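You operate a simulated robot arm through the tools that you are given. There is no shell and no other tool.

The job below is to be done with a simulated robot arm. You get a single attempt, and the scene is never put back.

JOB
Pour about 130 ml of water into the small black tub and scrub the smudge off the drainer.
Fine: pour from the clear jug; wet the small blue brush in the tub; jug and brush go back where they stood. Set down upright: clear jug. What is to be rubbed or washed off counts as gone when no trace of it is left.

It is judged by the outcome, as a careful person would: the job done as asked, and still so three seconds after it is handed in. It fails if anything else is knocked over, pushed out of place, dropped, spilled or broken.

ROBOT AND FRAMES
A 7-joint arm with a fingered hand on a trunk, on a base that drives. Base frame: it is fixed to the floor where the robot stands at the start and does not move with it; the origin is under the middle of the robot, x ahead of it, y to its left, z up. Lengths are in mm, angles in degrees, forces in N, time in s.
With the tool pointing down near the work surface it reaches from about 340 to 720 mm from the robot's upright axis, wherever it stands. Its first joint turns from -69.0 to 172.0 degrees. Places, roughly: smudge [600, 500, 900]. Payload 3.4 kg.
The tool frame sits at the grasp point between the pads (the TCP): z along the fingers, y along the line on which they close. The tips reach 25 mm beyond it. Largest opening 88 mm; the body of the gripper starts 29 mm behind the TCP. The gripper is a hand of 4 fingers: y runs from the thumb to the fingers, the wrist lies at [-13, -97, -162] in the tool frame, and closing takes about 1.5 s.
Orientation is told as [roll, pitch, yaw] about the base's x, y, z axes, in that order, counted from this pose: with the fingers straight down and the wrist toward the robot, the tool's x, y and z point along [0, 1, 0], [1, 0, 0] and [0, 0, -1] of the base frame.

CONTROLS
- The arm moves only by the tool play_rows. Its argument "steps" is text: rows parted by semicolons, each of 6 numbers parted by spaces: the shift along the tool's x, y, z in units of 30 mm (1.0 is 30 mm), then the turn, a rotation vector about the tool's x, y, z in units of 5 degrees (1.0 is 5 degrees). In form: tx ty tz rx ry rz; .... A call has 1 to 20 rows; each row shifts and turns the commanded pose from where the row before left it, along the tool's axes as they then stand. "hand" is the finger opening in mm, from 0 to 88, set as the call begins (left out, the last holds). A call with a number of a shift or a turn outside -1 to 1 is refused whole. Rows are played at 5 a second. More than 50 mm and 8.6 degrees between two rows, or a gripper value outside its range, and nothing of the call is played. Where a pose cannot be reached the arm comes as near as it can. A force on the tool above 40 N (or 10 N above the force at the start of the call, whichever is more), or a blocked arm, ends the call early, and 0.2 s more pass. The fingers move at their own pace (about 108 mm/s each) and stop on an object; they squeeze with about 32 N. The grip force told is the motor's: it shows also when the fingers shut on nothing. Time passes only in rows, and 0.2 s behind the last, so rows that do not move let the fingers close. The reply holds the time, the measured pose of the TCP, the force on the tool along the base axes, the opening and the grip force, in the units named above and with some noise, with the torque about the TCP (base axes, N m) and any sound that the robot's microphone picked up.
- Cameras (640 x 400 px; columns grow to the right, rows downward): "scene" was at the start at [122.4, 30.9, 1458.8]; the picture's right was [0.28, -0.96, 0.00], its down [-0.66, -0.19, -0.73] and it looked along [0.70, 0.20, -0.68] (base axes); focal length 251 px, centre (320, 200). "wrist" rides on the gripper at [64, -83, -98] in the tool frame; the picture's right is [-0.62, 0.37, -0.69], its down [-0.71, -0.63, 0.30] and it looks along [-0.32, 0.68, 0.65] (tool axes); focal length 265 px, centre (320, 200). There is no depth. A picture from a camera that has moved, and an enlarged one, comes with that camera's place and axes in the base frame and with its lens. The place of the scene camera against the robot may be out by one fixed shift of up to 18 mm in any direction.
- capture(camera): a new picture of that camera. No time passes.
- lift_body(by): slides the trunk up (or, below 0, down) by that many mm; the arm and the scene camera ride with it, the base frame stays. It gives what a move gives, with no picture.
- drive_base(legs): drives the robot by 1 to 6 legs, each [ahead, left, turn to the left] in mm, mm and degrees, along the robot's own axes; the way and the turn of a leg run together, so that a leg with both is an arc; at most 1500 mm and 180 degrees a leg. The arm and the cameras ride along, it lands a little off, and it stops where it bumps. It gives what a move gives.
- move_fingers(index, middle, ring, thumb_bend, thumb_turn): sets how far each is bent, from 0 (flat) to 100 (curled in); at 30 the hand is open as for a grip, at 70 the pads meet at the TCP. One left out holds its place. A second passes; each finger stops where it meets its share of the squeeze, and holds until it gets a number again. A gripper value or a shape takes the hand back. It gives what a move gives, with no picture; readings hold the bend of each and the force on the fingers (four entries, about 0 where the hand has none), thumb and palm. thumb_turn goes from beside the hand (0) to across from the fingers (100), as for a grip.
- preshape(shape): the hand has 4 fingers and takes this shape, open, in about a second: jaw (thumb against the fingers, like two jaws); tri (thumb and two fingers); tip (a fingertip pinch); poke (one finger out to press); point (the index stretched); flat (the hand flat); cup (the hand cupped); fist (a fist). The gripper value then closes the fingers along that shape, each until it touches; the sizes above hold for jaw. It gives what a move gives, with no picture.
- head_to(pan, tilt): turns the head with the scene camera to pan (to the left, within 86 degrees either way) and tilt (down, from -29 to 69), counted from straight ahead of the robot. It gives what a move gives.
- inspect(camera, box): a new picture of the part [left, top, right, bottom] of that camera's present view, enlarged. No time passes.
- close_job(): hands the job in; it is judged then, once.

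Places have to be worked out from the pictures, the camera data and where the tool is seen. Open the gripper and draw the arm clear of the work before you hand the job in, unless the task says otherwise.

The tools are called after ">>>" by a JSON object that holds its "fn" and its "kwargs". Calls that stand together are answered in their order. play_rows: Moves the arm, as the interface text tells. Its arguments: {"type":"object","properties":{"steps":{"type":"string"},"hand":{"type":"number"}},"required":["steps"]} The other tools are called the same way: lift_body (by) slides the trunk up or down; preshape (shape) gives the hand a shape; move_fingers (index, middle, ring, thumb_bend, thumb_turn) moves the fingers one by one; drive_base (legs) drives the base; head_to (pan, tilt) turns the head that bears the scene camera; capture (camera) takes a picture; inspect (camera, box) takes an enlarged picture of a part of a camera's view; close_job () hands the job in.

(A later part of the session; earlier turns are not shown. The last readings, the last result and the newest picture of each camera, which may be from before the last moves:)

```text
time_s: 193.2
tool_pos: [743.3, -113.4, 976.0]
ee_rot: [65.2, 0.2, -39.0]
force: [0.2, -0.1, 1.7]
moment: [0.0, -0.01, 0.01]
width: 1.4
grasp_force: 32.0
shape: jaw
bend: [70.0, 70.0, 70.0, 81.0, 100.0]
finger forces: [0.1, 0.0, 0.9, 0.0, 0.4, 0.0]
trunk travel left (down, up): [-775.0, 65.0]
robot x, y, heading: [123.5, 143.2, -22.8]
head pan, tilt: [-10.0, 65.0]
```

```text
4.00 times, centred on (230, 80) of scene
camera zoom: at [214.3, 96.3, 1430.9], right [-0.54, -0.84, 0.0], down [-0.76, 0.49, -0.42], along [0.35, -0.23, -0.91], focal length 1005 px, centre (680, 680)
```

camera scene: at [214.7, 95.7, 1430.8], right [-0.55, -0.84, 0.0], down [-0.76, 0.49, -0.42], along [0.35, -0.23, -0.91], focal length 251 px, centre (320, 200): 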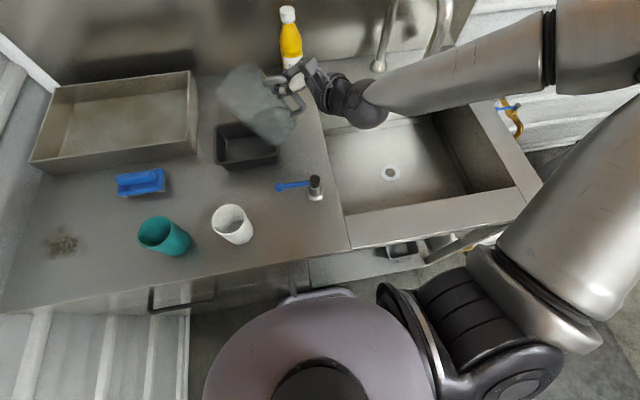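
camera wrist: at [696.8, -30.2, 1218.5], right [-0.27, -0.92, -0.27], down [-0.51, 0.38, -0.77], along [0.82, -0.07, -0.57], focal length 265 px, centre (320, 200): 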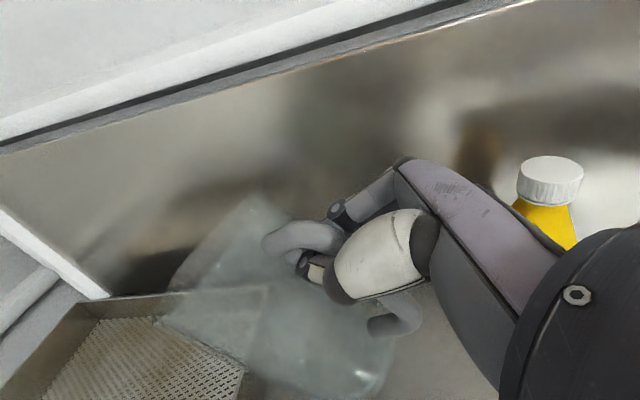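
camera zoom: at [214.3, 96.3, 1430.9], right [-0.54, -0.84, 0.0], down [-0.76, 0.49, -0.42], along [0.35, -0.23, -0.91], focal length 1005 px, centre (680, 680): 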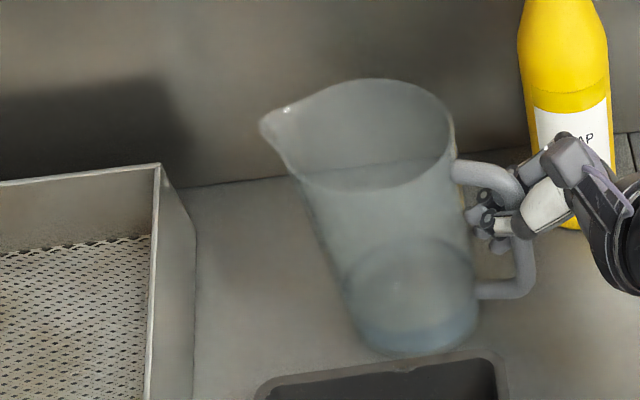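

The jug stands upright again, about 84 mm right of its original spot. Still caged by the handle, I push it left along the counter, first 60 mm.

>>> {"fn": "play_rows", "kwargs": {"steps": "0.06 0 -0.03 0 0 0;0.1 0 0.217 0 0 0;0.1 0 0.217 0 0 0;0.1 0 0.217 0 0 0;0.1 0 0.217 0 0 0;0.1 0 0.217 0 0 0;0.1 0 0.217 0 0 0;0.1 0 0.217 0 0 0;0.1 0 0.217 0 0 0;0 0 0 0 0 0"}}

>>> {"fn": "inspect", "kwargs": {"camera": "scene", "box": [180, 30, 308, 110]}}

```text
time_s: 195.4
tool_pos: [780.6, -70.5, 977.1]
ee_rot: [65.3, 0.2, -38.9]
force: [0.1, -0.6, 0.1]
moment: [0.01, 0.0, 0.01]
width: 1.2
grasp_force: 31.9
shape: jaw
bend: [70.0, 70.0, 70.0, 81.0, 100.0]
finger forces: [0.0, 0.0, 0.1, 0.0, 0.0, 0.0]
trunk travel left (down, up): [-775.0, 65.0]
robot x, y, heading: [127.0, 141.8, -22.8]
head pan, tilt: [-10.0, 65.0]
```

```text
5.00 times, centred on (244, 70) of scene
camera zoom: at [214.4, 95.8, 1430.8], right [-0.55, -0.84, 0.0], down [-0.76, 0.49, -0.42], along [0.35, -0.23, -0.91], focal length 1257 px, centre (700, 850)
```

zoom: 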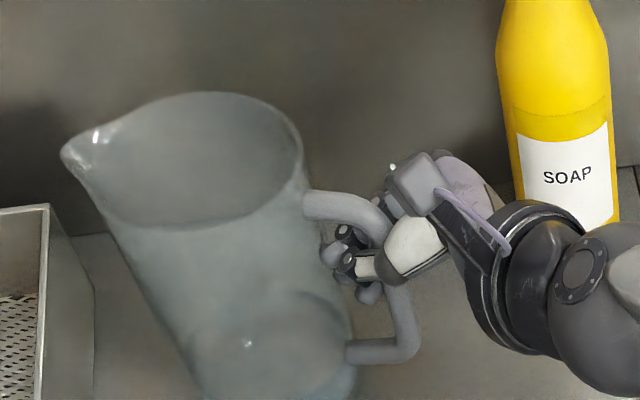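

The jug slides well. By comparison with the reference view it needs ≈33 mm more to the left and a few mm back; I push on.

>>> {"fn": "play_rows", "kwargs": {"steps": "0.1 0.02 0.217 0 0 0;0.1 0.02 0.217 0 0 0;0.1 0.02 0.217 0 0 0;0.1 0.02 0.217 0 0 0;0.07 0.01 0.15 0 0 0;0 0 0 0 0 0"}}

>>> {"fn": "inspect", "kwargs": {"camera": "scene", "box": [180, 30, 308, 110]}}

```text
time_s: 196.8
tool_pos: [803.6, -43.9, 977.3]
ee_rot: [65.2, 0.3, -38.9]
force: [-1.5, 0.4, 0.1]
moment: [0.02, 0.0, -0.02]
width: 1.2
grasp_force: 32.3
shape: jaw
bend: [70.0, 70.0, 70.0, 81.0, 100.0]
finger forces: [0.1, 0.0, 0.2, 0.1, 0.3, 0.0]
trunk travel left (down, up): [-775.0, 65.0]
robot x, y, heading: [122.8, 139.7, -23.0]
head pan, tilt: [-10.0, 65.0]
```

```text
5.00 times, centred on (244, 70) of scene
camera zoom: at [214.2, 95.8, 1430.9], right [-0.55, -0.84, 0.0], down [-0.76, 0.49, -0.42], along [0.35, -0.23, -0.91], focal length 1257 px, centre (700, 850)
```

zoom: 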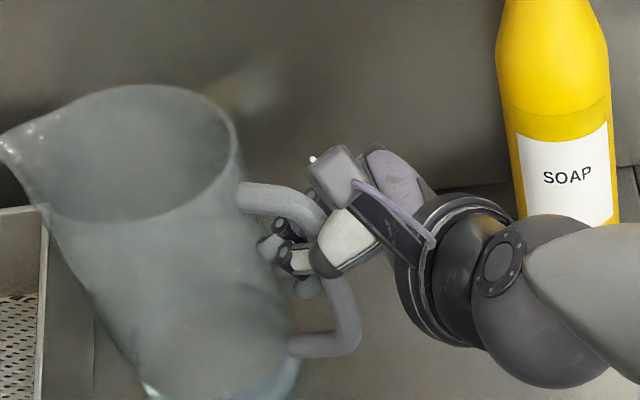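

The rim now matches its original place within a few mm. I ease the hand back 10 mm within the cage's slack, then open.

>>> {"fn": "play_rows", "kwargs": {"steps": "-0.05 0 -0.1 0 0 0;-0.05 0 -0.1 0 0 0;-0.04 0 -0.09 0 0 0;0 0 0 0 0 0"}}

>>> {"fn": "inspect", "kwargs": {"camera": "scene", "box": [180, 30, 308, 110]}}

```text
time_s: 197.8
tool_pos: [797.3, -53.0, 977.3]
ee_rot: [65.1, 0.2, -38.9]
force: [1.2, -0.3, -0.7]
moment: [0.01, 0.04, -0.01]
width: 1.1
grasp_force: 32.5
shape: jaw
bend: [70.0, 70.0, 70.0, 81.0, 100.0]
finger forces: [0.0, 0.1, 0.4, 0.0, 0.3, 0.1]
trunk travel left (down, up): [-775.0, 65.0]
robot x, y, heading: [123.3, 138.2, -22.8]
head pan, tilt: [-10.0, 65.0]
```

```text
5.00 times, centred on (244, 70) of scene
camera zoom: at [214.6, 96.1, 1430.8], right [-0.55, -0.84, 0.0], down [-0.76, 0.49, -0.42], along [0.35, -0.23, -0.91], focal length 1257 px, centre (700, 850)
```

zoom: 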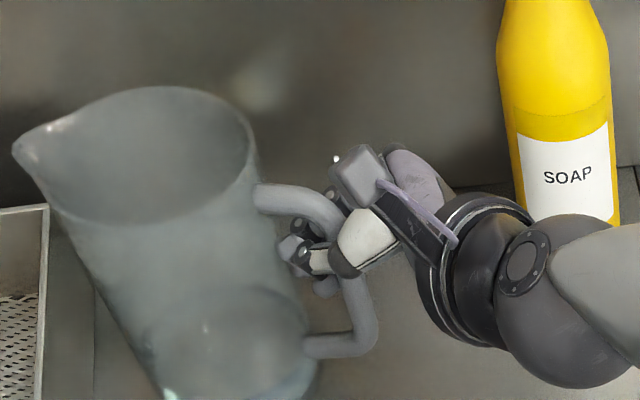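

The jug follows without slack, so I push it back the same amount and open directly there.

>>> {"fn": "play_rows", "kwargs": {"steps": "0.05 0 0.1 0 0 0;0.04 0 0.08 0 0 0;0 0 0 0 0 0"}}

>>> {"fn": "play_rows", "kwargs": {"steps": "0 0 0 0 0 0;0 0 0 0 0 0;0 0 0 0 0 0;0 0 0 0 0 0;0 0 0 0 0 0", "hand": 88}}

>>> {"fn": "inspect", "kwargs": {"camera": "scene", "box": [180, 30, 308, 110]}}

>>> {"fn": "capture", "kwargs": {"camera": "wrist"}}

```text
time_s: 198.6
tool_pos: [800.4, -47.7, 977.8]
ee_rot: [65.3, 0.2, -39.0]
force: [-0.7, -1.7, 0.0]
moment: [-0.01, 0.0, 0.02]
width: 1.1
grasp_force: 32.4
shape: jaw
bend: [70.0, 70.0, 70.0, 81.0, 100.0]
finger forces: [0.0, 0.0, 0.2, 0.0, 0.1, 0.0]
trunk travel left (down, up): [-775.0, 65.0]
robot x, y, heading: [126.9, 141.5, -22.9]
head pan, tilt: [-10.0, 65.0]
```

```text
time_s: 199.8
tool_pos: [801.5, -47.7, 977.3]
ee_rot: [65.1, 0.1, -39.0]
force: [0.8, 0.1, -1.0]
moment: [-0.01, -0.03, 0.02]
width: 87.8
grasp_force: 0.1
shape: jaw
bend: [30.0, 30.0, 30.0, 30.0, 98.0]
finger forces: [0.0, 0.0, 0.0, 0.0, 0.0, 0.0]
trunk travel left (down, up): [-775.0, 65.0]
robot x, y, heading: [126.8, 145.5, -23.0]
head pan, tilt: [-10.0, 65.0]
```

```text
5.00 times, centred on (244, 70) of scene
camera zoom: at [214.4, 95.9, 1430.8], right [-0.55, -0.84, 0.0], down [-0.76, 0.49, -0.42], along [0.35, -0.23, -0.91], focal length 1257 px, centre (700, 850)
```

zoom: 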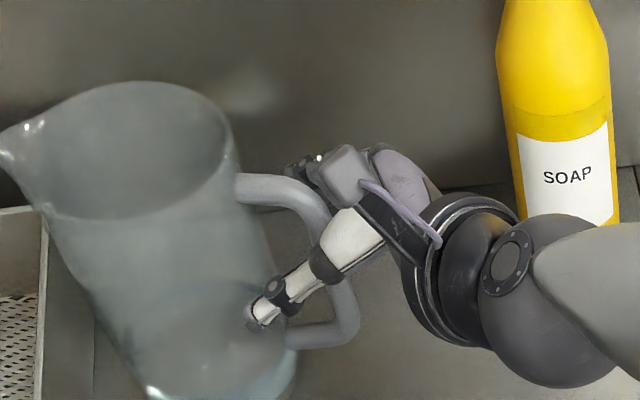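

```text
taken
camera wrist: at [698.0, -43.4, 1077.4], right [-0.27, -0.92, -0.27], down [-0.51, 0.38, -0.77], along [0.82, -0.07, -0.57], focal length 265 px, centre (320, 200)
```

wrist: 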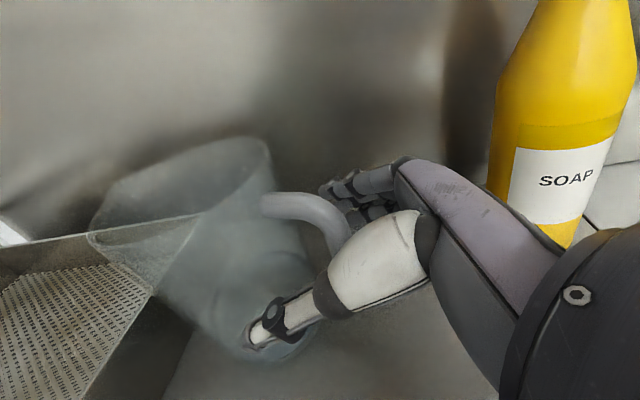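

Released; the jug stands within about 6 mm of its original spot. I withdraw the hand back along its axis and then up.

>>> {"fn": "play_rows", "kwargs": {"steps": "0 0 -0.3 0 0 0;0 0 -0.5 0 0 0;0 0 -0.7 0 0 0;0 0 -0.8 0 0 0;0 0 -0.8 0 0 0;0.8 0 -0.4 0 0 0;0.9 0 -0.4 0 0 0;0.9 0 -0.4 0 0 0;0.9 0 -0.4 0 0 0;0.9 0 -0.4 0 0 0;0 0 0 0 0 0"}}

>>> {"fn": "capture", "kwargs": {"camera": "scene"}}

>>> {"fn": "inspect", "kwargs": {"camera": "scene", "box": [180, 30, 308, 110]}}

```text
time_s: 202.2
tool_pos: [752.7, -114.0, 1162.3]
ee_rot: [65.2, 0.2, -39.0]
force: [0.3, 1.2, 0.5]
moment: [0.01, 0.03, -0.03]
width: 87.6
grasp_force: 0.1
shape: jaw
bend: [30.0, 30.0, 30.0, 30.0, 98.0]
finger forces: [0.0, 0.0, 0.0, 0.0, 0.1, 0.0]
trunk travel left (down, up): [-775.0, 65.0]
robot x, y, heading: [125.1, 140.0, -22.7]
head pan, tilt: [-10.0, 65.0]
```

```text
taken
camera scene: at [214.7, 95.4, 1430.8], right [-0.55, -0.84, 0.0], down [-0.76, 0.49, -0.42], along [0.35, -0.23, -0.91], focal length 251 px, centre (320, 200)
```

scene: 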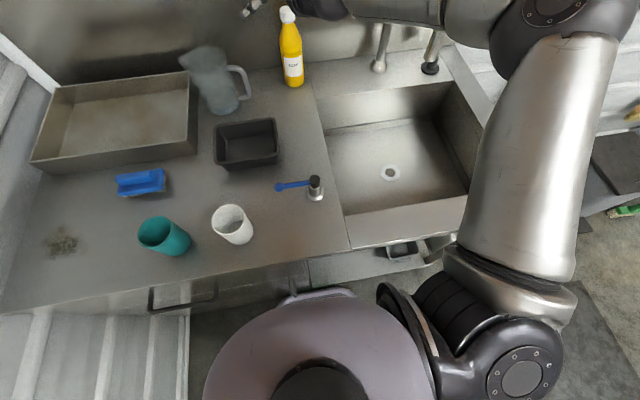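

```text
5.00 times, centred on (244, 70) of scene
camera zoom: at [214.7, 95.4, 1430.8], right [-0.55, -0.84, 0.0], down [-0.76, 0.49, -0.42], along [0.35, -0.23, -0.91], focal length 1257 px, centre (700, 850)
```

zoom: 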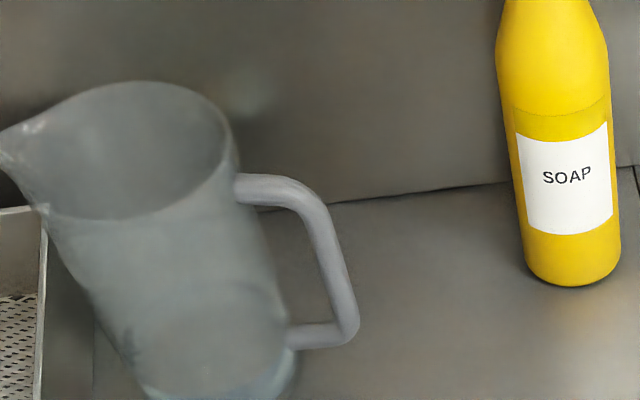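

Jug is back in place, everything else stands. I inspect the tub's water and the counter for stray drops.

>>> {"fn": "inspect", "kwargs": {"camera": "scene", "box": [205, 110, 301, 170]}}

>>> {"fn": "inspect", "kwargs": {"camera": "scene", "box": [150, 60, 270, 135]}}

>>> {"fn": "inspect", "kwargs": {"camera": "scene", "box": [20, 130, 260, 280]}}

```text
6.67 times, centred on (253, 140) of scene
camera zoom: at [214.7, 95.4, 1430.8], right [-0.55, -0.84, 0.0], down [-0.76, 0.49, -0.42], along [0.35, -0.23, -0.91], focal length 1675 px, centre (767, 600)
```

zoom: 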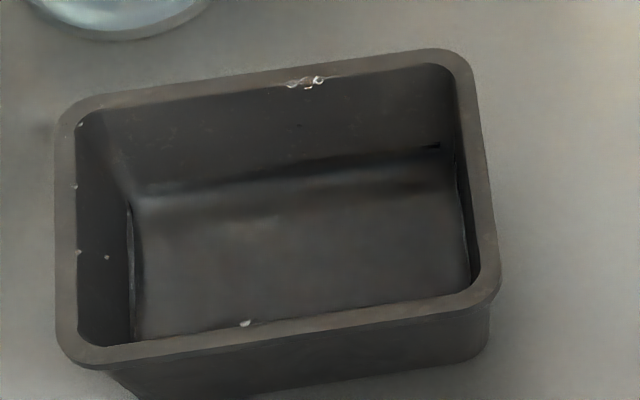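

```text
5.33 times, centred on (210, 98) of scene
camera zoom: at [214.7, 95.4, 1430.8], right [-0.55, -0.84, 0.0], down [-0.76, 0.49, -0.42], along [0.35, -0.23, -0.91], focal length 1340 px, centre (907, 747)
```

zoom: 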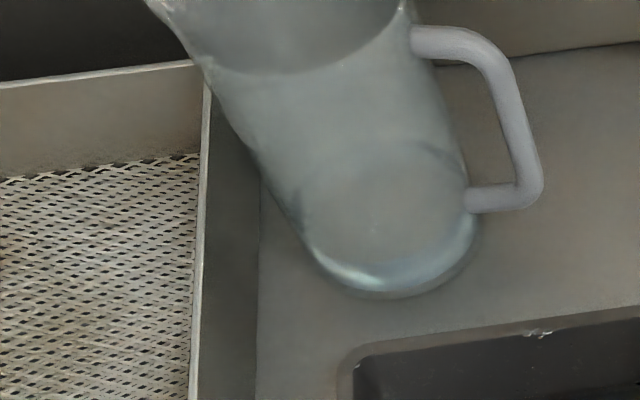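

```text
2.67 times, centred on (140, 205) of scene
camera zoom: at [214.7, 95.4, 1430.8], right [-0.55, -0.84, 0.0], down [-0.76, 0.49, -0.42], along [0.35, -0.23, -0.91], focal length 670 px, centre (800, 187)
```

zoom: 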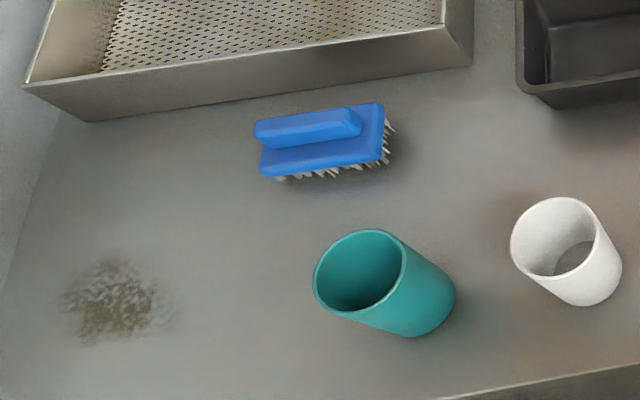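

The tub holds water (line ≈10 mm up its walls, consistent with ~125 ml), and the counter looks dry. Now for the brush: I bring the hand back, up and turn it to straight-down, square to the counter.

>>> {"fn": "play_rows", "kwargs": {"steps": "0.13 -0.6 -0.018 0 0 0;0.13 -0.8 -0.018 0 0 0;0.13 -0.8 -0.018 0 0 0;0.13 -0.8 -0.018 0 0 0;0.13 -0.8 -0.018 0 0 0;0.13 -0.8 -0.018 0 0 0;0.13 -0.8 -0.018 0 0 0;0.13 -0.8 -0.018 0 0 0;0 0 0 0 0 0"}}

>>> {"fn": "play_rows", "kwargs": {"steps": "0 0 0 0 -1 0;0 0 0 0 -1 0;0 0 0 0 -1 0;0 0 0 0 -1 0;0 0 0 0 -1 0;0 0 0 0 -1 0;0 0 0 0 -1 0;0 0 0 0 -1 0;0 0 0 0 -1 0;0 0 0 0 -1 0;0 0 0 0 -1 0;0 0 0 0 -1 0;0 0 0 0 -1 0;0 0 0 0 0 -0.8;0 0 0 0 0 -0.8;0 0 0 0 0 -0.8;0 0 0 0 0 -0.8;0 0 0 0 0 0"}}

>>> {"fn": "capture", "kwargs": {"camera": "scene"}}

>>> {"fn": "capture", "kwargs": {"camera": "wrist"}}

```text
time_s: 204.2
tool_pos: [610.6, 10.8, 1191.4]
ee_rot: [65.1, 0.3, -39.0]
force: [-0.5, 0.0, -0.3]
moment: [-0.03, 0.0, 0.02]
width: 87.4
grasp_force: 0.1
shape: jaw
bend: [30.0, 30.0, 30.0, 30.0, 98.0]
finger forces: [0.0, 0.0, 0.0, 0.1, 0.1, 0.0]
trunk travel left (down, up): [-775.0, 65.0]
robot x, y, heading: [127.6, 139.3, -23.1]
head pan, tilt: [-10.0, 65.0]
```

```text
time_s: 208.0
tool_pos: [615.2, 7.4, 1199.3]
ee_rot: [5.8, -4.0, -24.5]
force: [-0.3, -0.4, 0.4]
moment: [0.03, -0.06, 0.01]
width: 87.7
grasp_force: 0.0
shape: jaw
bend: [30.0, 30.0, 30.0, 30.0, 98.0]
finger forces: [0.1, 0.1, 0.0, 0.0, 0.0, 0.0]
out of reach, approached as far as the arm can: row 4, 5
trunk travel left (down, up): [-775.0, 65.0]
robot x, y, heading: [127.1, 141.3, -23.0]
head pan, tilt: [-10.0, 65.0]
```

```text
taken
camera scene: at [214.4, 96.3, 1430.9], right [-0.55, -0.84, 0.0], down [-0.76, 0.49, -0.42], along [0.35, -0.23, -0.91], focal length 251 px, centre (320, 200)
```

scene: 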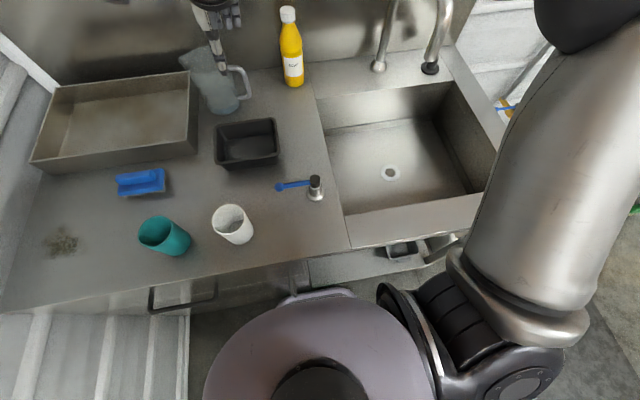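

```text
taken
camera wrist: at [557.2, 93.5, 1296.3], right [0.01, -0.76, 0.65], down [-0.83, -0.37, -0.42], along [0.56, -0.54, -0.63], focal length 265 px, centre (320, 200)
```

wrist: 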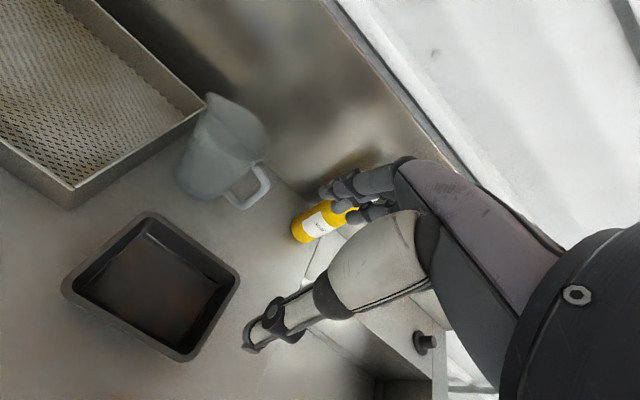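

Posture is good again. I correct the small tilt and move left to hover above the brush at z≈1100.

>>> {"fn": "play_rows", "kwargs": {"steps": "0 0 0 0.4 -0.58 -0.14;0 0 0 0.4 -0.58 -0.14;0.95 -0.15 0.33 0 0 0;0.95 -0.15 0.33 0 0 0;0.95 -0.15 0.33 0 0 0;0.95 -0.15 0.33 0 0 0;0.95 -0.15 0.33 0 0 0;0.95 -0.15 0.33 0 0 0;0.95 -0.15 0.33 0 0 0;0.95 -0.15 0.33 0 0 0;0.95 -0.15 0.33 0 0 0;0.95 -0.15 0.33 0 0 0;0 0 0 0 0 0"}}

>>> {"fn": "capture", "kwargs": {"camera": "wrist"}}

>>> {"fn": "capture", "kwargs": {"camera": "scene"}}

```text
time_s: 210.8
tool_pos: [663.4, 204.2, 1114.0]
ee_rot: [0.1, -0.1, -23.5]
force: [0.0, -0.5, 0.1]
moment: [0.01, -0.01, -0.01]
width: 87.5
grasp_force: 0.1
shape: jaw
bend: [30.0, 30.0, 30.0, 30.0, 98.0]
finger forces: [0.0, 0.1, 0.0, 0.0, 0.0, 0.0]
out of reach, approached as far as the arm can: row 10, 11, 12
trunk travel left (down, up): [-775.0, 65.0]
robot x, y, heading: [124.0, 141.9, -22.7]
head pan, tilt: [-10.0, 65.0]
```

```text
taken
camera wrist: at [612.3, 295.9, 1212.8], right [0.09, -0.72, 0.69], down [-0.86, -0.4, -0.31], along [0.5, -0.57, -0.65], focal length 265 px, centre (320, 200)
```

wrist: 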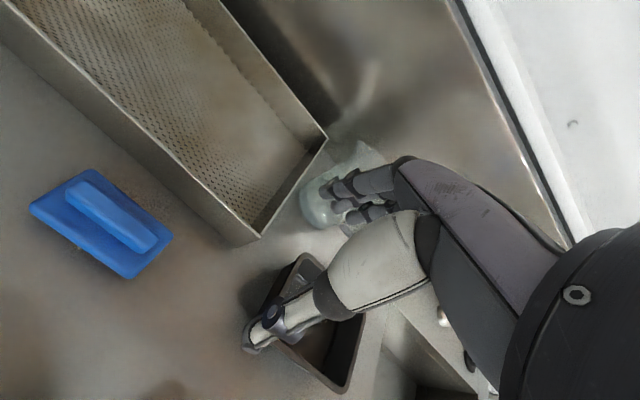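

```text
taken
camera scene: at [214.2, 96.0, 1430.9], right [-0.55, -0.84, 0.0], down [-0.76, 0.49, -0.42], along [0.35, -0.23, -0.91], focal length 251 px, centre (320, 200)
```

scene: 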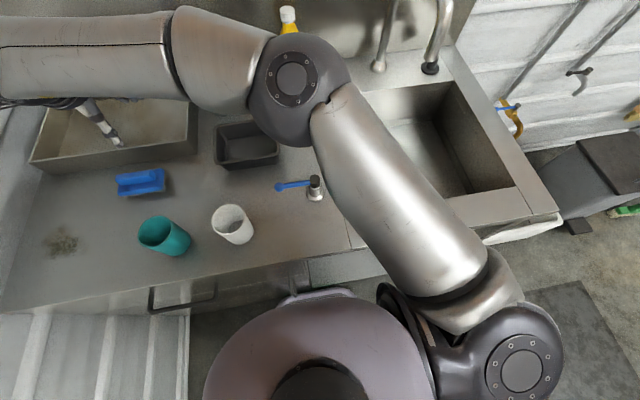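

The brush is at the limit of reach from here. I pull the hand back to the right and slide the base 210 mm left (15 mm back for clearance), which suits brush, tub and smudge.

>>> {"fn": "play_rows", "kwargs": {"steps": "-0.9 -0.2 -0.2 0 0 0;-0.9 -0.2 -0.2 0 0 0;-0.9 -0.2 -0.2 0 0 0;-0.9 -0.2 -0.2 0 0 0;-0.9 -0.2 -0.2 0 0 0;0 0 0 0 0 0"}}

>>> {"fn": "drive_base", "kwargs": {"legs": [[-15, 0, 0], [0, 210, 0]]}}

>>> {"fn": "capture", "kwargs": {"camera": "scene"}}

>>> {"fn": "capture", "kwargs": {"camera": "wrist"}}

```text
time_s: 212.2
tool_pos: [582.3, 96.2, 1144.4]
ee_rot: [-0.1, 0.0, -23.1]
force: [-0.7, 0.5, 0.7]
moment: [0.01, 0.02, 0.0]
width: 87.7
grasp_force: 0.1
shape: jaw
bend: [30.0, 30.0, 30.0, 30.0, 98.0]
finger forces: [0.1, 0.0, 0.1, 0.0, 0.1, 0.0]
trunk travel left (down, up): [-775.0, 65.0]
robot x, y, heading: [122.4, 137.4, -23.1]
head pan, tilt: [-10.0, 65.0]
```

```text
time_s: 214.2
tool_pos: [650.0, 295.7, 1146.3]
ee_rot: [-0.1, 0.0, -22.8]
force: [0.8, 0.0, 0.7]
moment: [-0.02, 0.0, 0.01]
width: 87.5
grasp_force: 0.1
shape: jaw
bend: [30.0, 30.0, 30.0, 30.0, 98.0]
finger forces: [0.1, 0.0, 0.0, 0.0, 0.0, 0.1]
trunk travel left (down, up): [-775.0, 65.0]
robot x, y, heading: [190.9, 342.1, -22.8]
head pan, tilt: [-10.0, 65.0]
```

```text
taken
camera scene: at [281.9, 295.1, 1430.9], right [-0.54, -0.84, 0.0], down [-0.76, 0.49, -0.42], along [0.36, -0.23, -0.91], focal length 251 px, centre (320, 200)
```

scene: 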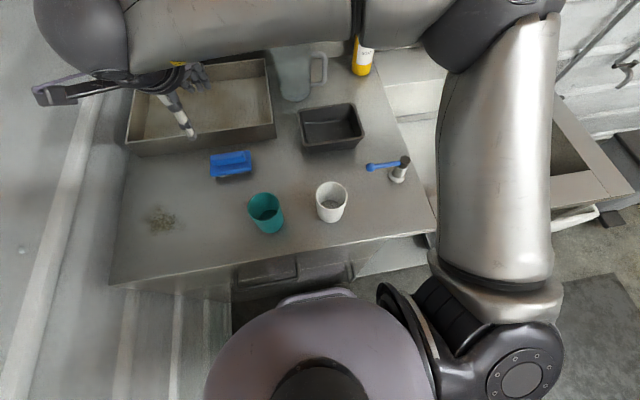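

```text
taken
camera wrist: at [597.5, 387.8, 1243.2], right [0.1, -0.71, 0.69], down [-0.86, -0.42, -0.3], along [0.51, -0.56, -0.65], focal length 265 px, centre (320, 200)
```

wrist: 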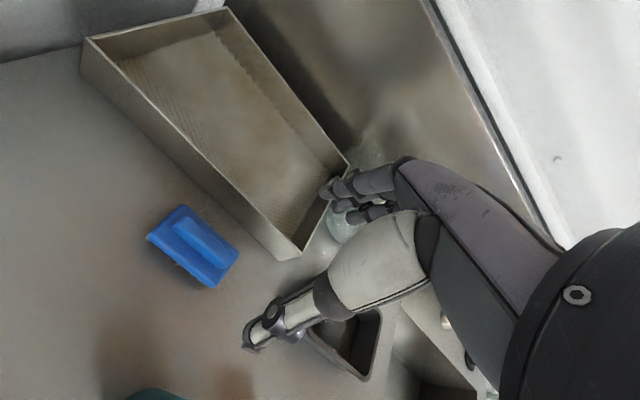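

The brush is clear in both views, centre ≈(698,291). I enlarge it to see its ridge handle.

>>> {"fn": "inspect", "kwargs": {"camera": "wrist", "box": [120, 180, 280, 305]}}

>>> {"fn": "inspect", "kwargs": {"camera": "scene", "box": [120, 120, 280, 245]}}

```text
3.20 times, centred on (200, 242) of wrist
camera zoom: at [597.5, 387.8, 1243.2], right [0.1, -0.71, 0.69], down [-0.86, -0.42, -0.3], along [0.51, -0.56, -0.65], focal length 849 px, centre (704, 64)
```

zoom: 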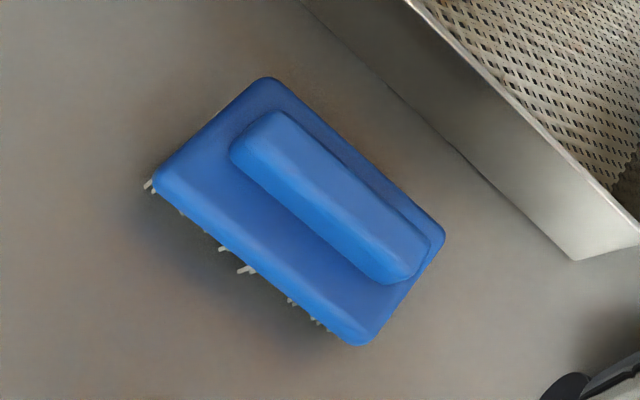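

```text
3.20 times, centred on (200, 182) of scene
camera zoom: at [281.9, 295.1, 1430.9], right [-0.54, -0.84, 0.0], down [-0.76, 0.49, -0.42], along [0.36, -0.23, -0.91], focal length 804 px, centre (704, 256)
```

zoom: 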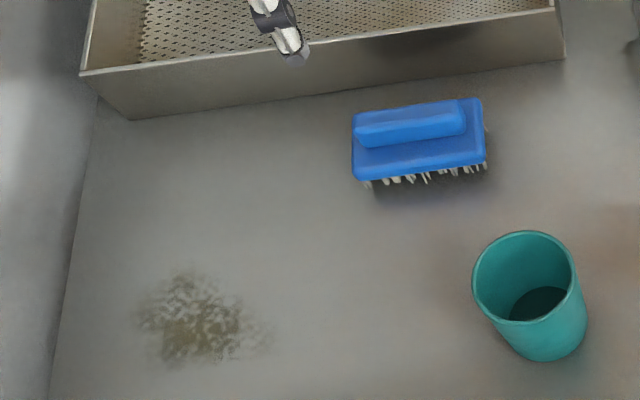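

Ridge handle is ≈75×25 mm, top z≈930, plate top ≈903, turned ≈2.5°. I align above it with 60 mm opening and descend to z≈985 to check.

>>> {"fn": "play_rows", "kwargs": {"steps": "0.36 0.78 0 0 0 -0.24;0.36 0.78 0 0 0 -0.24;0 0 0.9 0 0 0;0 0 0.9 0 0 0;0 0 0.9 0 0 0;0 0 0.9 0 0 0;0 0 0.9 0 0 0;0 0 0.87 0 0 0;0 0 0 0 0 0", "hand": 60}}

>>> {"fn": "capture", "kwargs": {"camera": "wrist"}}

>>> {"fn": "capture", "kwargs": {"camera": "scene"}}

```text
time_s: 216.2
tool_pos: [700.8, 297.7, 984.8]
ee_rot: [-0.1, -0.1, -20.4]
force: [0.0, -0.9, -0.2]
moment: [0.02, 0.01, 0.0]
width: 60.2
grasp_force: 0.0
shape: jaw
bend: [28.0, 37.0, 34.0, 59.0, 99.0]
finger forces: [0.0, 0.0, 0.0, 0.0, 0.0, 0.0]
trunk travel left (down, up): [-775.0, 65.0]
robot x, y, heading: [188.9, 336.9, -22.5]
head pan, tilt: [-10.0, 65.0]
```

```text
taken
camera wrist: at [645.2, 387.0, 1082.9], right [0.13, -0.71, 0.69], down [-0.84, -0.45, -0.3], along [0.53, -0.54, -0.65], focal length 265 px, centre (320, 200)
```

wrist: 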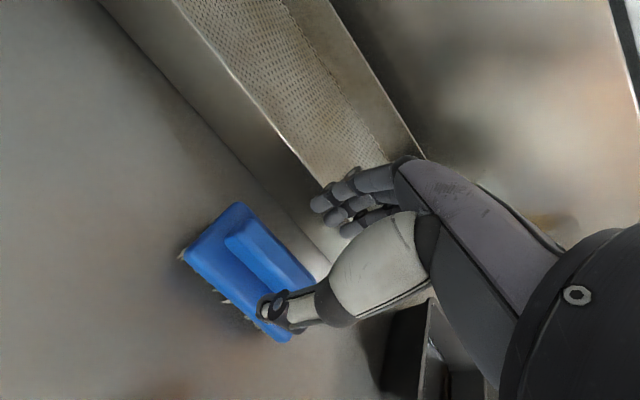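

```text
taken
camera scene: at [281.5, 294.6, 1430.9], right [-0.54, -0.84, 0.0], down [-0.76, 0.49, -0.42], along [0.36, -0.23, -0.91], focal length 251 px, centre (320, 200)
```

scene: 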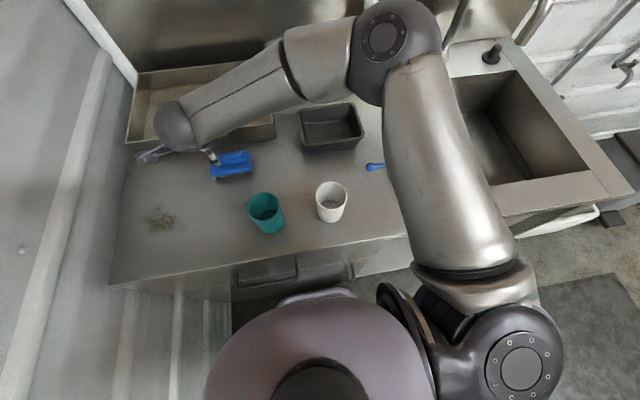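

Ridge is centred within ~4 mm between thumb and fingers. I centre it, descend to z≈935 and close.

>>> {"fn": "play_rows", "kwargs": {"steps": "-0.05 0.12 0.4 0 0 0;0 0 0.4 0 0 0;0 0 0.4 0 0 0;0 0 0.3 0 0 0;0 0 0.15 0 0 0;0 0 0 0 0 0"}}

>>> {"fn": "capture", "kwargs": {"camera": "wrist"}}

>>> {"fn": "inspect", "kwargs": {"camera": "scene", "box": [160, 110, 320, 210]}}

```text
time_s: 217.6
tool_pos: [703.7, 295.0, 935.4]
ee_rot: [-0.1, 0.0, -20.3]
force: [0.4, -0.8, -0.6]
moment: [0.01, 0.04, -0.02]
width: 60.2
grasp_force: 0.0
shape: jaw
bend: [28.0, 37.0, 34.0, 59.0, 99.0]
finger forces: [0.0, 0.0, 0.1, 0.1, 0.0, 0.0]
trunk travel left (down, up): [-775.0, 65.0]
robot x, y, heading: [190.1, 337.4, -22.9]
head pan, tilt: [-10.0, 65.0]
```

```text
taken
camera wrist: at [647.5, 384.9, 1033.4], right [0.13, -0.71, 0.69], down [-0.84, -0.45, -0.3], along [0.53, -0.54, -0.65], focal length 265 px, centre (320, 200)
```

wrist: 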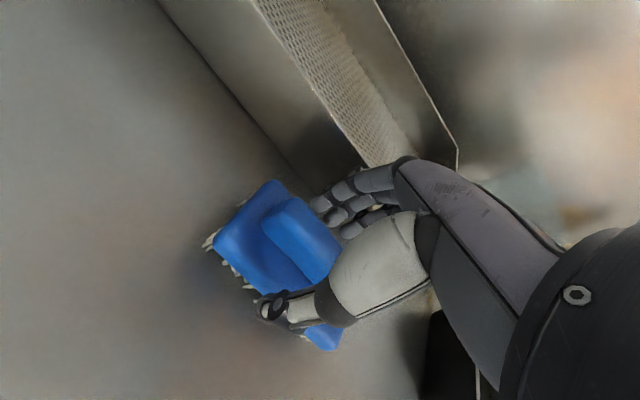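

```text
4.00 times, centred on (240, 160) of scene
camera zoom: at [281.8, 294.6, 1430.9], right [-0.54, -0.84, 0.0], down [-0.76, 0.49, -0.42], along [0.36, -0.23, -0.91], focal length 1005 px, centre (640, 360)
```

zoom: 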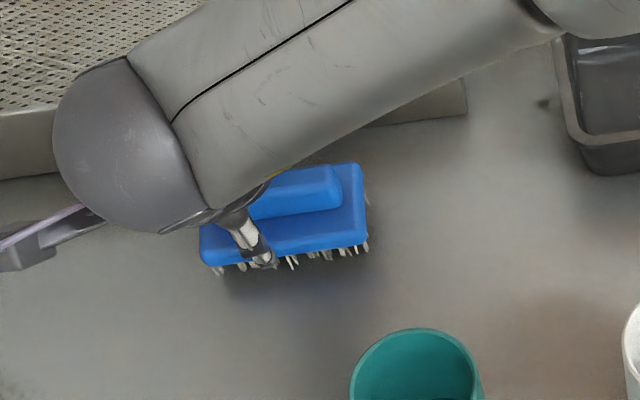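

Fingers and thumb straddle the ridge. I close on it.

>>> {"fn": "play_rows", "kwargs": {"steps": "0 0 0 0 0 0;0 0 0 0 0 0;0 0 0 0 0 0;0 0 0 0 0 0;0 0 0 0 0 0;0 0 0 0 0 0;0 0 0 0 0 0", "hand": 0}}

>>> {"fn": "capture", "kwargs": {"camera": "wrist"}}

>>> {"fn": "inspect", "kwargs": {"camera": "scene", "box": [260, 90, 380, 165]}}

```text
time_s: 219.2
tool_pos: [702.0, 295.4, 936.4]
ee_rot: [0.0, -0.2, -20.4]
force: [2.0, 0.8, 10.2]
moment: [-0.09, -0.2, -0.08]
width: 42.2
grasp_force: 32.3
shape: jaw
bend: [74.0, 44.0, 49.0, 70.0, 100.0]
finger forces: [17.8, 14.6, 0.0, 0.0, 27.1, 0.0]
trunk travel left (down, up): [-775.0, 65.0]
robot x, y, heading: [185.7, 342.6, -22.9]
head pan, tilt: [-10.0, 65.0]
```

```text
taken
camera wrist: at [646.8, 385.2, 1034.3], right [0.13, -0.71, 0.69], down [-0.84, -0.45, -0.31], along [0.53, -0.54, -0.65], focal length 265 px, centre (320, 200)
```

wrist: 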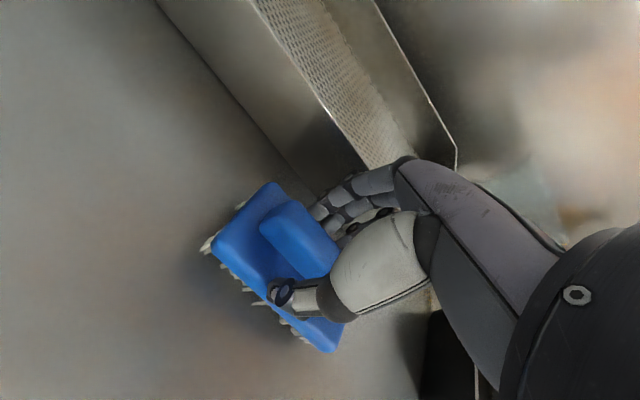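

```text
5.33 times, centred on (320, 128) of scene
camera zoom: at [280.6, 295.0, 1431.0], right [-0.54, -0.84, 0.0], down [-0.76, 0.49, -0.42], along [0.36, -0.23, -0.91], focal length 1340 px, centre (320, 587)
```

zoom: 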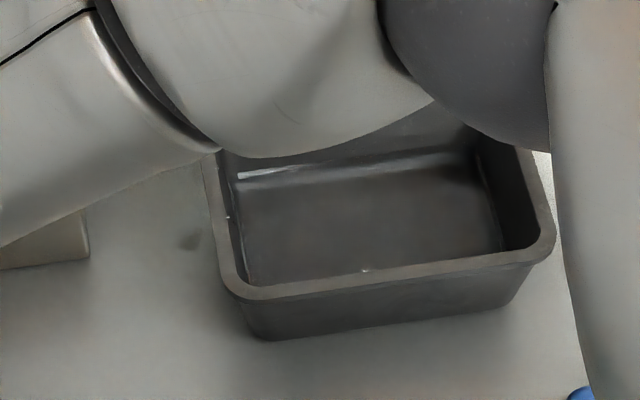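

Gripped, but the fingertips press on the plate (+10 N). I lift 4 mm to relieve and see whether the brush comes along firmly.

>>> {"fn": "play_rows", "kwargs": {"steps": "0 0 -0.07 0 0 0;0 0 -0.07 0 0 0;0 0 0 0 0 0;0 0 0 0 0 0"}}

>>> {"fn": "capture", "kwargs": {"camera": "wrist"}}

>>> {"fn": "inspect", "kwargs": {"camera": "scene", "box": [160, 110, 320, 210]}}

```text
time_s: 220.2
tool_pos: [702.4, 294.0, 939.0]
ee_rot: [0.0, 0.0, -20.2]
force: [-0.6, 0.2, -0.4]
moment: [0.0, -0.02, -0.01]
width: 41.5
grasp_force: 32.2
shape: jaw
bend: [74.0, 44.0, 49.0, 70.0, 100.0]
finger forces: [15.1, 13.1, 0.0, 0.0, 27.2, 0.0]
trunk travel left (down, up): [-775.0, 65.0]
robot x, y, heading: [194.3, 338.0, -22.7]
head pan, tilt: [-10.0, 65.0]
```

```text
taken
camera wrist: at [647.8, 384.6, 1037.5], right [0.13, -0.71, 0.69], down [-0.84, -0.45, -0.3], along [0.53, -0.54, -0.65], focal length 265 px, centre (320, 200)
```

wrist: 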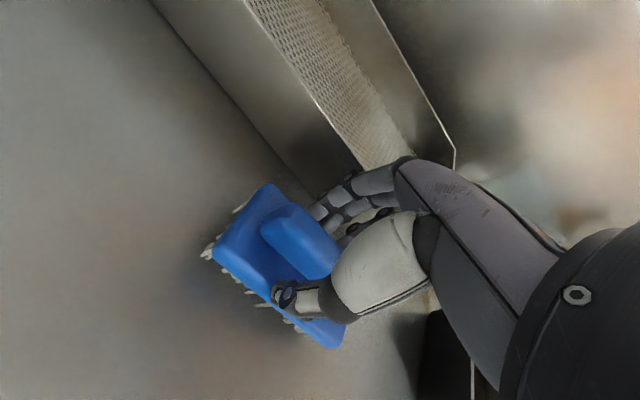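

```text
4.00 times, centred on (240, 160) of scene
camera zoom: at [282.0, 294.6, 1430.8], right [-0.54, -0.84, 0.0], down [-0.76, 0.49, -0.42], along [0.36, -0.23, -0.91], focal length 1005 px, centre (640, 360)
```

zoom: 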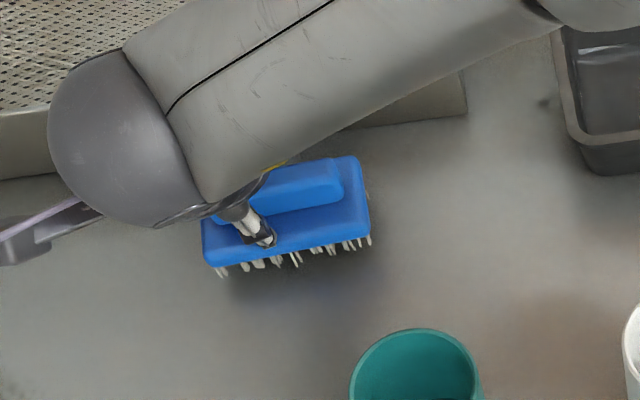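

The brush is held firmly. I lift it 100 mm and carry it over to above the tub.

>>> {"fn": "play_rows", "kwargs": {"steps": "0 0 -0.5 0 0 0;0 0 -0.9 0 0 0;0 0 -0.9 0 0 0;0 0 -0.9 0 0 0;-0.5 0.08 -0.15 0 0 0;-0.9 0.14 0 0 0 0;-0.9 0.14 0 0 0 0;-0.9 0.14 0 0 0 0;-0.9 0.14 0 0 0 0;-0.9 0.14 0 0 0 0;-0.9 0.14 0 0 0 0;-0.9 0.14 0 0 0 0;-0.9 0.14 0 0 0 0;-0.86 0.15 0 0 0 0.5;0 0 0 0 0 0"}}

>>> {"fn": "capture", "kwargs": {"camera": "wrist"}}

>>> {"fn": "capture", "kwargs": {"camera": "scene"}}

```text
time_s: 223.4
tool_pos: [652.2, 40.8, 1039.9]
ee_rot: [0.0, 0.1, -23.0]
force: [1.3, -0.1, -1.5]
moment: [-0.03, -0.01, 0.01]
width: 29.2
grasp_force: 32.3
shape: jaw
bend: [75.0, 52.0, 49.0, 80.0, 100.0]
finger forces: [12.3, 4.2, 0.0, 0.0, 16.5, 0.0]
trunk travel left (down, up): [-775.0, 65.0]
robot x, y, heading: [186.9, 337.6, -22.9]
head pan, tilt: [-10.0, 65.0]
```

```text
taken
camera wrist: at [601.4, 132.5, 1138.4], right [0.1, -0.71, 0.69], down [-0.86, -0.41, -0.3], along [0.5, -0.57, -0.65], focal length 265 px, centre (320, 200)
```

wrist: 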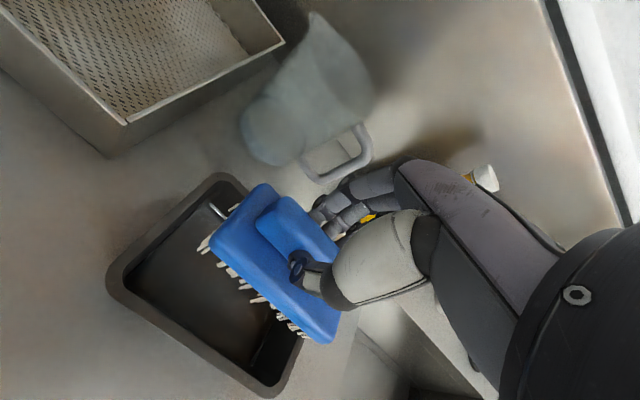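

```text
taken
camera scene: at [282.2, 294.8, 1430.8], right [-0.54, -0.84, 0.0], down [-0.76, 0.49, -0.42], along [0.36, -0.23, -0.91], focal length 251 px, centre (320, 200)
```

scene: 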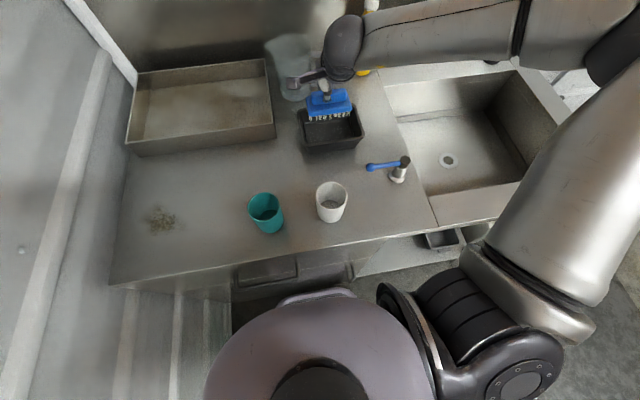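

Brush centre is within ~6 mm of the tub's centre. I shift 6 mm, and lower to just above the water to look.

>>> {"fn": "play_rows", "kwargs": {"steps": "-0.2 0.1 0.4 0 0 0;0 0 0.7 0 0 0;0 0 0.7 0 0 0;0 0 0.6 0 0 0;0 0 0 0 0 0"}}

>>> {"fn": "inspect", "kwargs": {"camera": "scene", "box": [270, 70, 390, 170]}}

>>> {"fn": "capture", "kwargs": {"camera": "wrist"}}

```text
time_s: 224.6
tool_pos: [652.8, 33.4, 968.0]
ee_rot: [-0.2, 0.0, -22.8]
force: [-0.9, 0.0, -1.0]
moment: [0.0, 0.02, 0.03]
width: 29.4
grasp_force: 32.2
shape: jaw
bend: [75.0, 52.0, 49.0, 80.0, 100.0]
finger forces: [12.4, 4.3, 0.0, 0.0, 16.6, 0.0]
trunk travel left (down, up): [-775.0, 65.0]
robot x, y, heading: [193.1, 340.8, -22.6]
head pan, tilt: [-10.0, 65.0]
```

```text
4.00 times, centred on (330, 120) of scene
camera zoom: at [281.6, 294.4, 1430.9], right [-0.54, -0.84, 0.0], down [-0.76, 0.49, -0.42], along [0.36, -0.23, -0.91], focal length 1005 px, centre (280, 520)
```

zoom: 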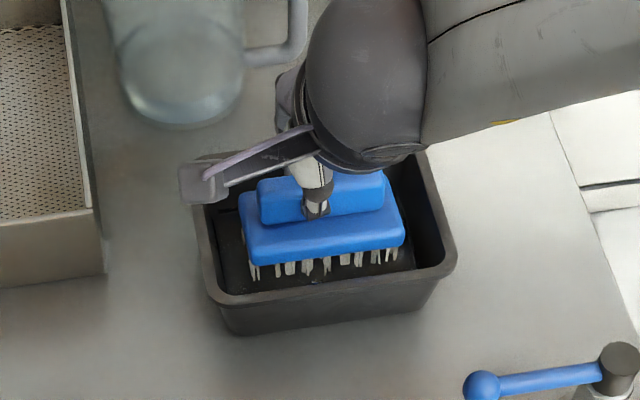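

```text
taken
camera wrist: at [600.7, 124.8, 1065.4], right [0.1, -0.71, 0.69], down [-0.86, -0.41, -0.3], along [0.5, -0.57, -0.65], focal length 265 px, centre (320, 200)
```

wrist: 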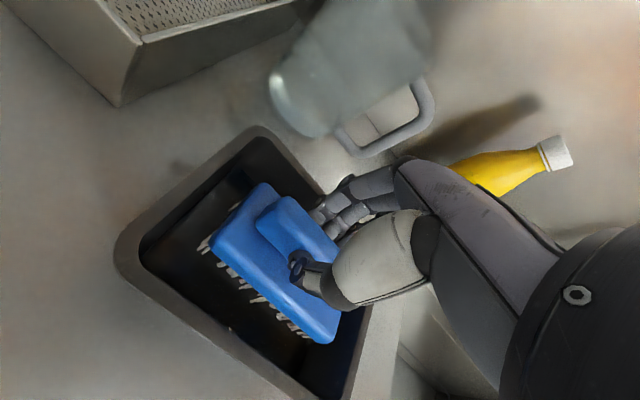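

The brush is well inside the tub. I lower it slowly into the water, watching the force.

>>> {"fn": "play_rows", "kwargs": {"steps": "0 0 0.2 0 0 0;0 0 0.2 0 0 0;0 0 0.2 0 0 0;0 0 0 0 0 0"}}

>>> {"fn": "inspect", "kwargs": {"camera": "scene", "box": [270, 70, 390, 170]}}

>>> {"fn": "play_rows", "kwargs": {"steps": "0 0 0.15 0 0 0;0 0 0.1 0 0 0;0 0 0 0 0 0"}}

>>> {"fn": "inspect", "kwargs": {"camera": "scene", "box": [270, 70, 390, 170]}}

```text
time_s: 225.6
tool_pos: [652.1, 33.0, 950.5]
ee_rot: [0.0, -0.2, -22.8]
force: [-0.5, 0.2, 4.3]
moment: [0.02, -0.09, 0.03]
width: 29.4
grasp_force: 32.3
shape: jaw
bend: [75.0, 52.0, 49.0, 80.0, 100.0]
finger forces: [12.2, 4.5, 0.0, 0.0, 17.8, 0.0]
trunk travel left (down, up): [-775.0, 65.0]
robot x, y, heading: [192.4, 339.0, -22.8]
head pan, tilt: [-10.0, 65.0]
```

```text
4.00 times, centred on (330, 120) of scene
camera zoom: at [280.9, 295.1, 1431.0], right [-0.54, -0.84, 0.0], down [-0.76, 0.49, -0.42], along [0.36, -0.23, -0.91], focal length 1005 px, centre (280, 520)
```

zoom: 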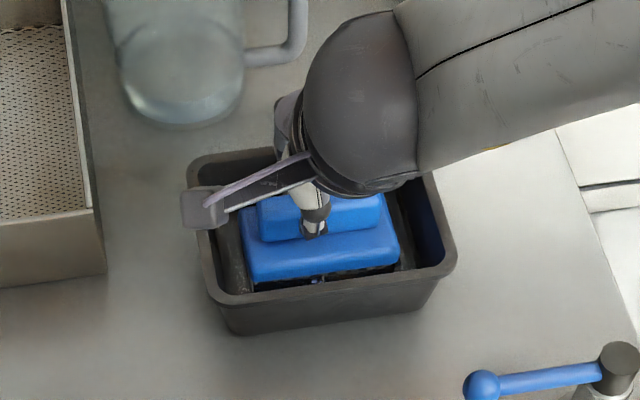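

```text
time_s: 226.4
tool_pos: [651.2, 34.9, 946.8]
ee_rot: [0.0, -0.4, -22.8]
force: [-0.6, -1.4, 26.3]
moment: [-0.08, -0.22, -0.07]
width: 30.7
grasp_force: 31.9
shape: jaw
bend: [76.0, 51.0, 49.0, 81.0, 100.0]
finger forces: [14.9, 6.1, 0.1, 0.0, 21.9, 0.0]
trunk travel left (down, up): [-775.0, 65.0]
robot x, y, heading: [192.1, 339.4, -22.5]
head pan, tilt: [-10.0, 65.0]
```

```text
4.00 times, centred on (330, 120) of scene
camera zoom: at [277.3, 297.0, 1431.5], right [-0.54, -0.84, 0.0], down [-0.76, 0.49, -0.43], along [0.36, -0.23, -0.9], focal length 1005 px, centre (280, 520)
```

zoom: 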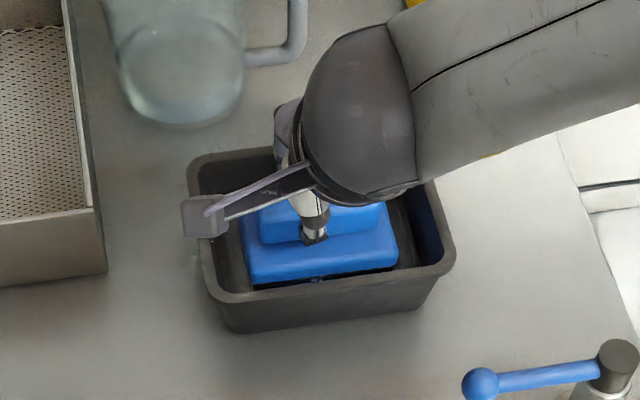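

The bristles are on the tub's bottom, in the water (26 N). I ease up 4 mm, let it soak a moment, then raise it and let it drip over the tub.

>>> {"fn": "play_rows", "kwargs": {"steps": "0 0 -0.15 0 0 0;0 0 0 0 0 0;0 0 0 0 0 0;0 0 0 0 0 0;0 0 0 0 0 0"}}

>>> {"fn": "play_rows", "kwargs": {"steps": "0 0 -0.2 0 0 0;0 0 -0.2 0 0 0;0 0 -0.25 0 0 0;0 0 -0.3 0 0 0;0 0 -0.3 0 0 0;0 0 0 0 0 0;0 0 0 0 0 0;0 0 0 0 0 0;0 0 0 0 0 0;0 0 0 0 0 0;0 0 0 0 0 0;0 0 0 0 0 0"}}

>>> {"fn": "inspect", "kwargs": {"camera": "scene", "box": [270, 70, 390, 170]}}

>>> {"fn": "capture", "kwargs": {"camera": "wrist"}}

```text
time_s: 227.6
tool_pos: [651.9, 34.6, 947.7]
ee_rot: [-0.2, -0.1, -22.9]
force: [-1.7, -0.2, 13.1]
moment: [-0.05, -0.14, -0.01]
width: 30.4
grasp_force: 32.0
shape: jaw
bend: [76.0, 51.0, 49.0, 81.0, 100.0]
finger forces: [13.7, 4.8, 0.1, 0.0, 19.2, 0.1]
trunk travel left (down, up): [-775.0, 65.0]
robot x, y, heading: [190.9, 338.2, -22.7]
head pan, tilt: [-10.0, 65.0]
```

```text
time_s: 230.2
tool_pos: [653.7, 34.4, 983.2]
ee_rot: [-0.2, 0.0, -22.8]
force: [-0.8, 0.1, -2.5]
moment: [0.04, 0.02, 0.02]
width: 29.7
grasp_force: 32.1
shape: jaw
bend: [75.0, 51.0, 49.0, 81.0, 100.0]
finger forces: [11.9, 4.5, 0.2, 0.1, 16.4, 0.0]
trunk travel left (down, up): [-775.0, 65.0]
robot x, y, heading: [191.1, 338.9, -22.6]
head pan, tilt: [-10.0, 65.0]
```

```text
4.00 times, centred on (330, 120) of scene
camera zoom: at [281.9, 294.5, 1430.8], right [-0.54, -0.84, 0.0], down [-0.76, 0.49, -0.42], along [0.36, -0.23, -0.91], focal length 1005 px, centre (280, 520)
```

zoom: 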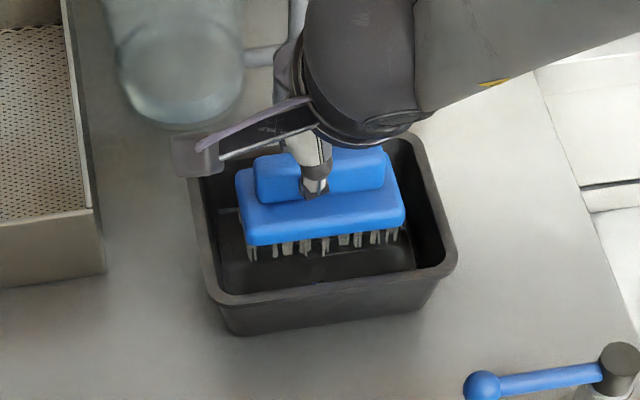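

```text
taken
camera wrist: at [601.9, 125.7, 1081.9], right [0.1, -0.71, 0.69], down [-0.86, -0.41, -0.3], along [0.5, -0.57, -0.65], focal length 265 px, centre (320, 200)
```

wrist: 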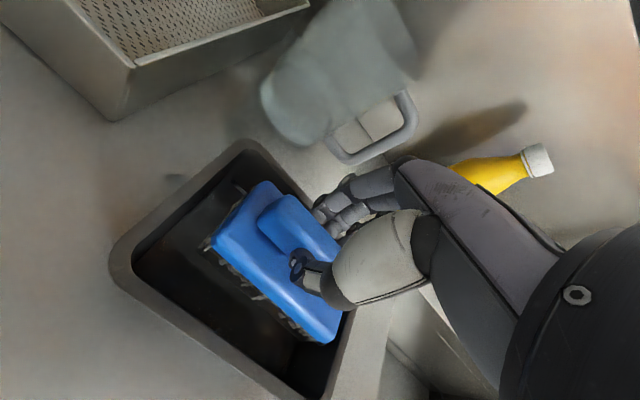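

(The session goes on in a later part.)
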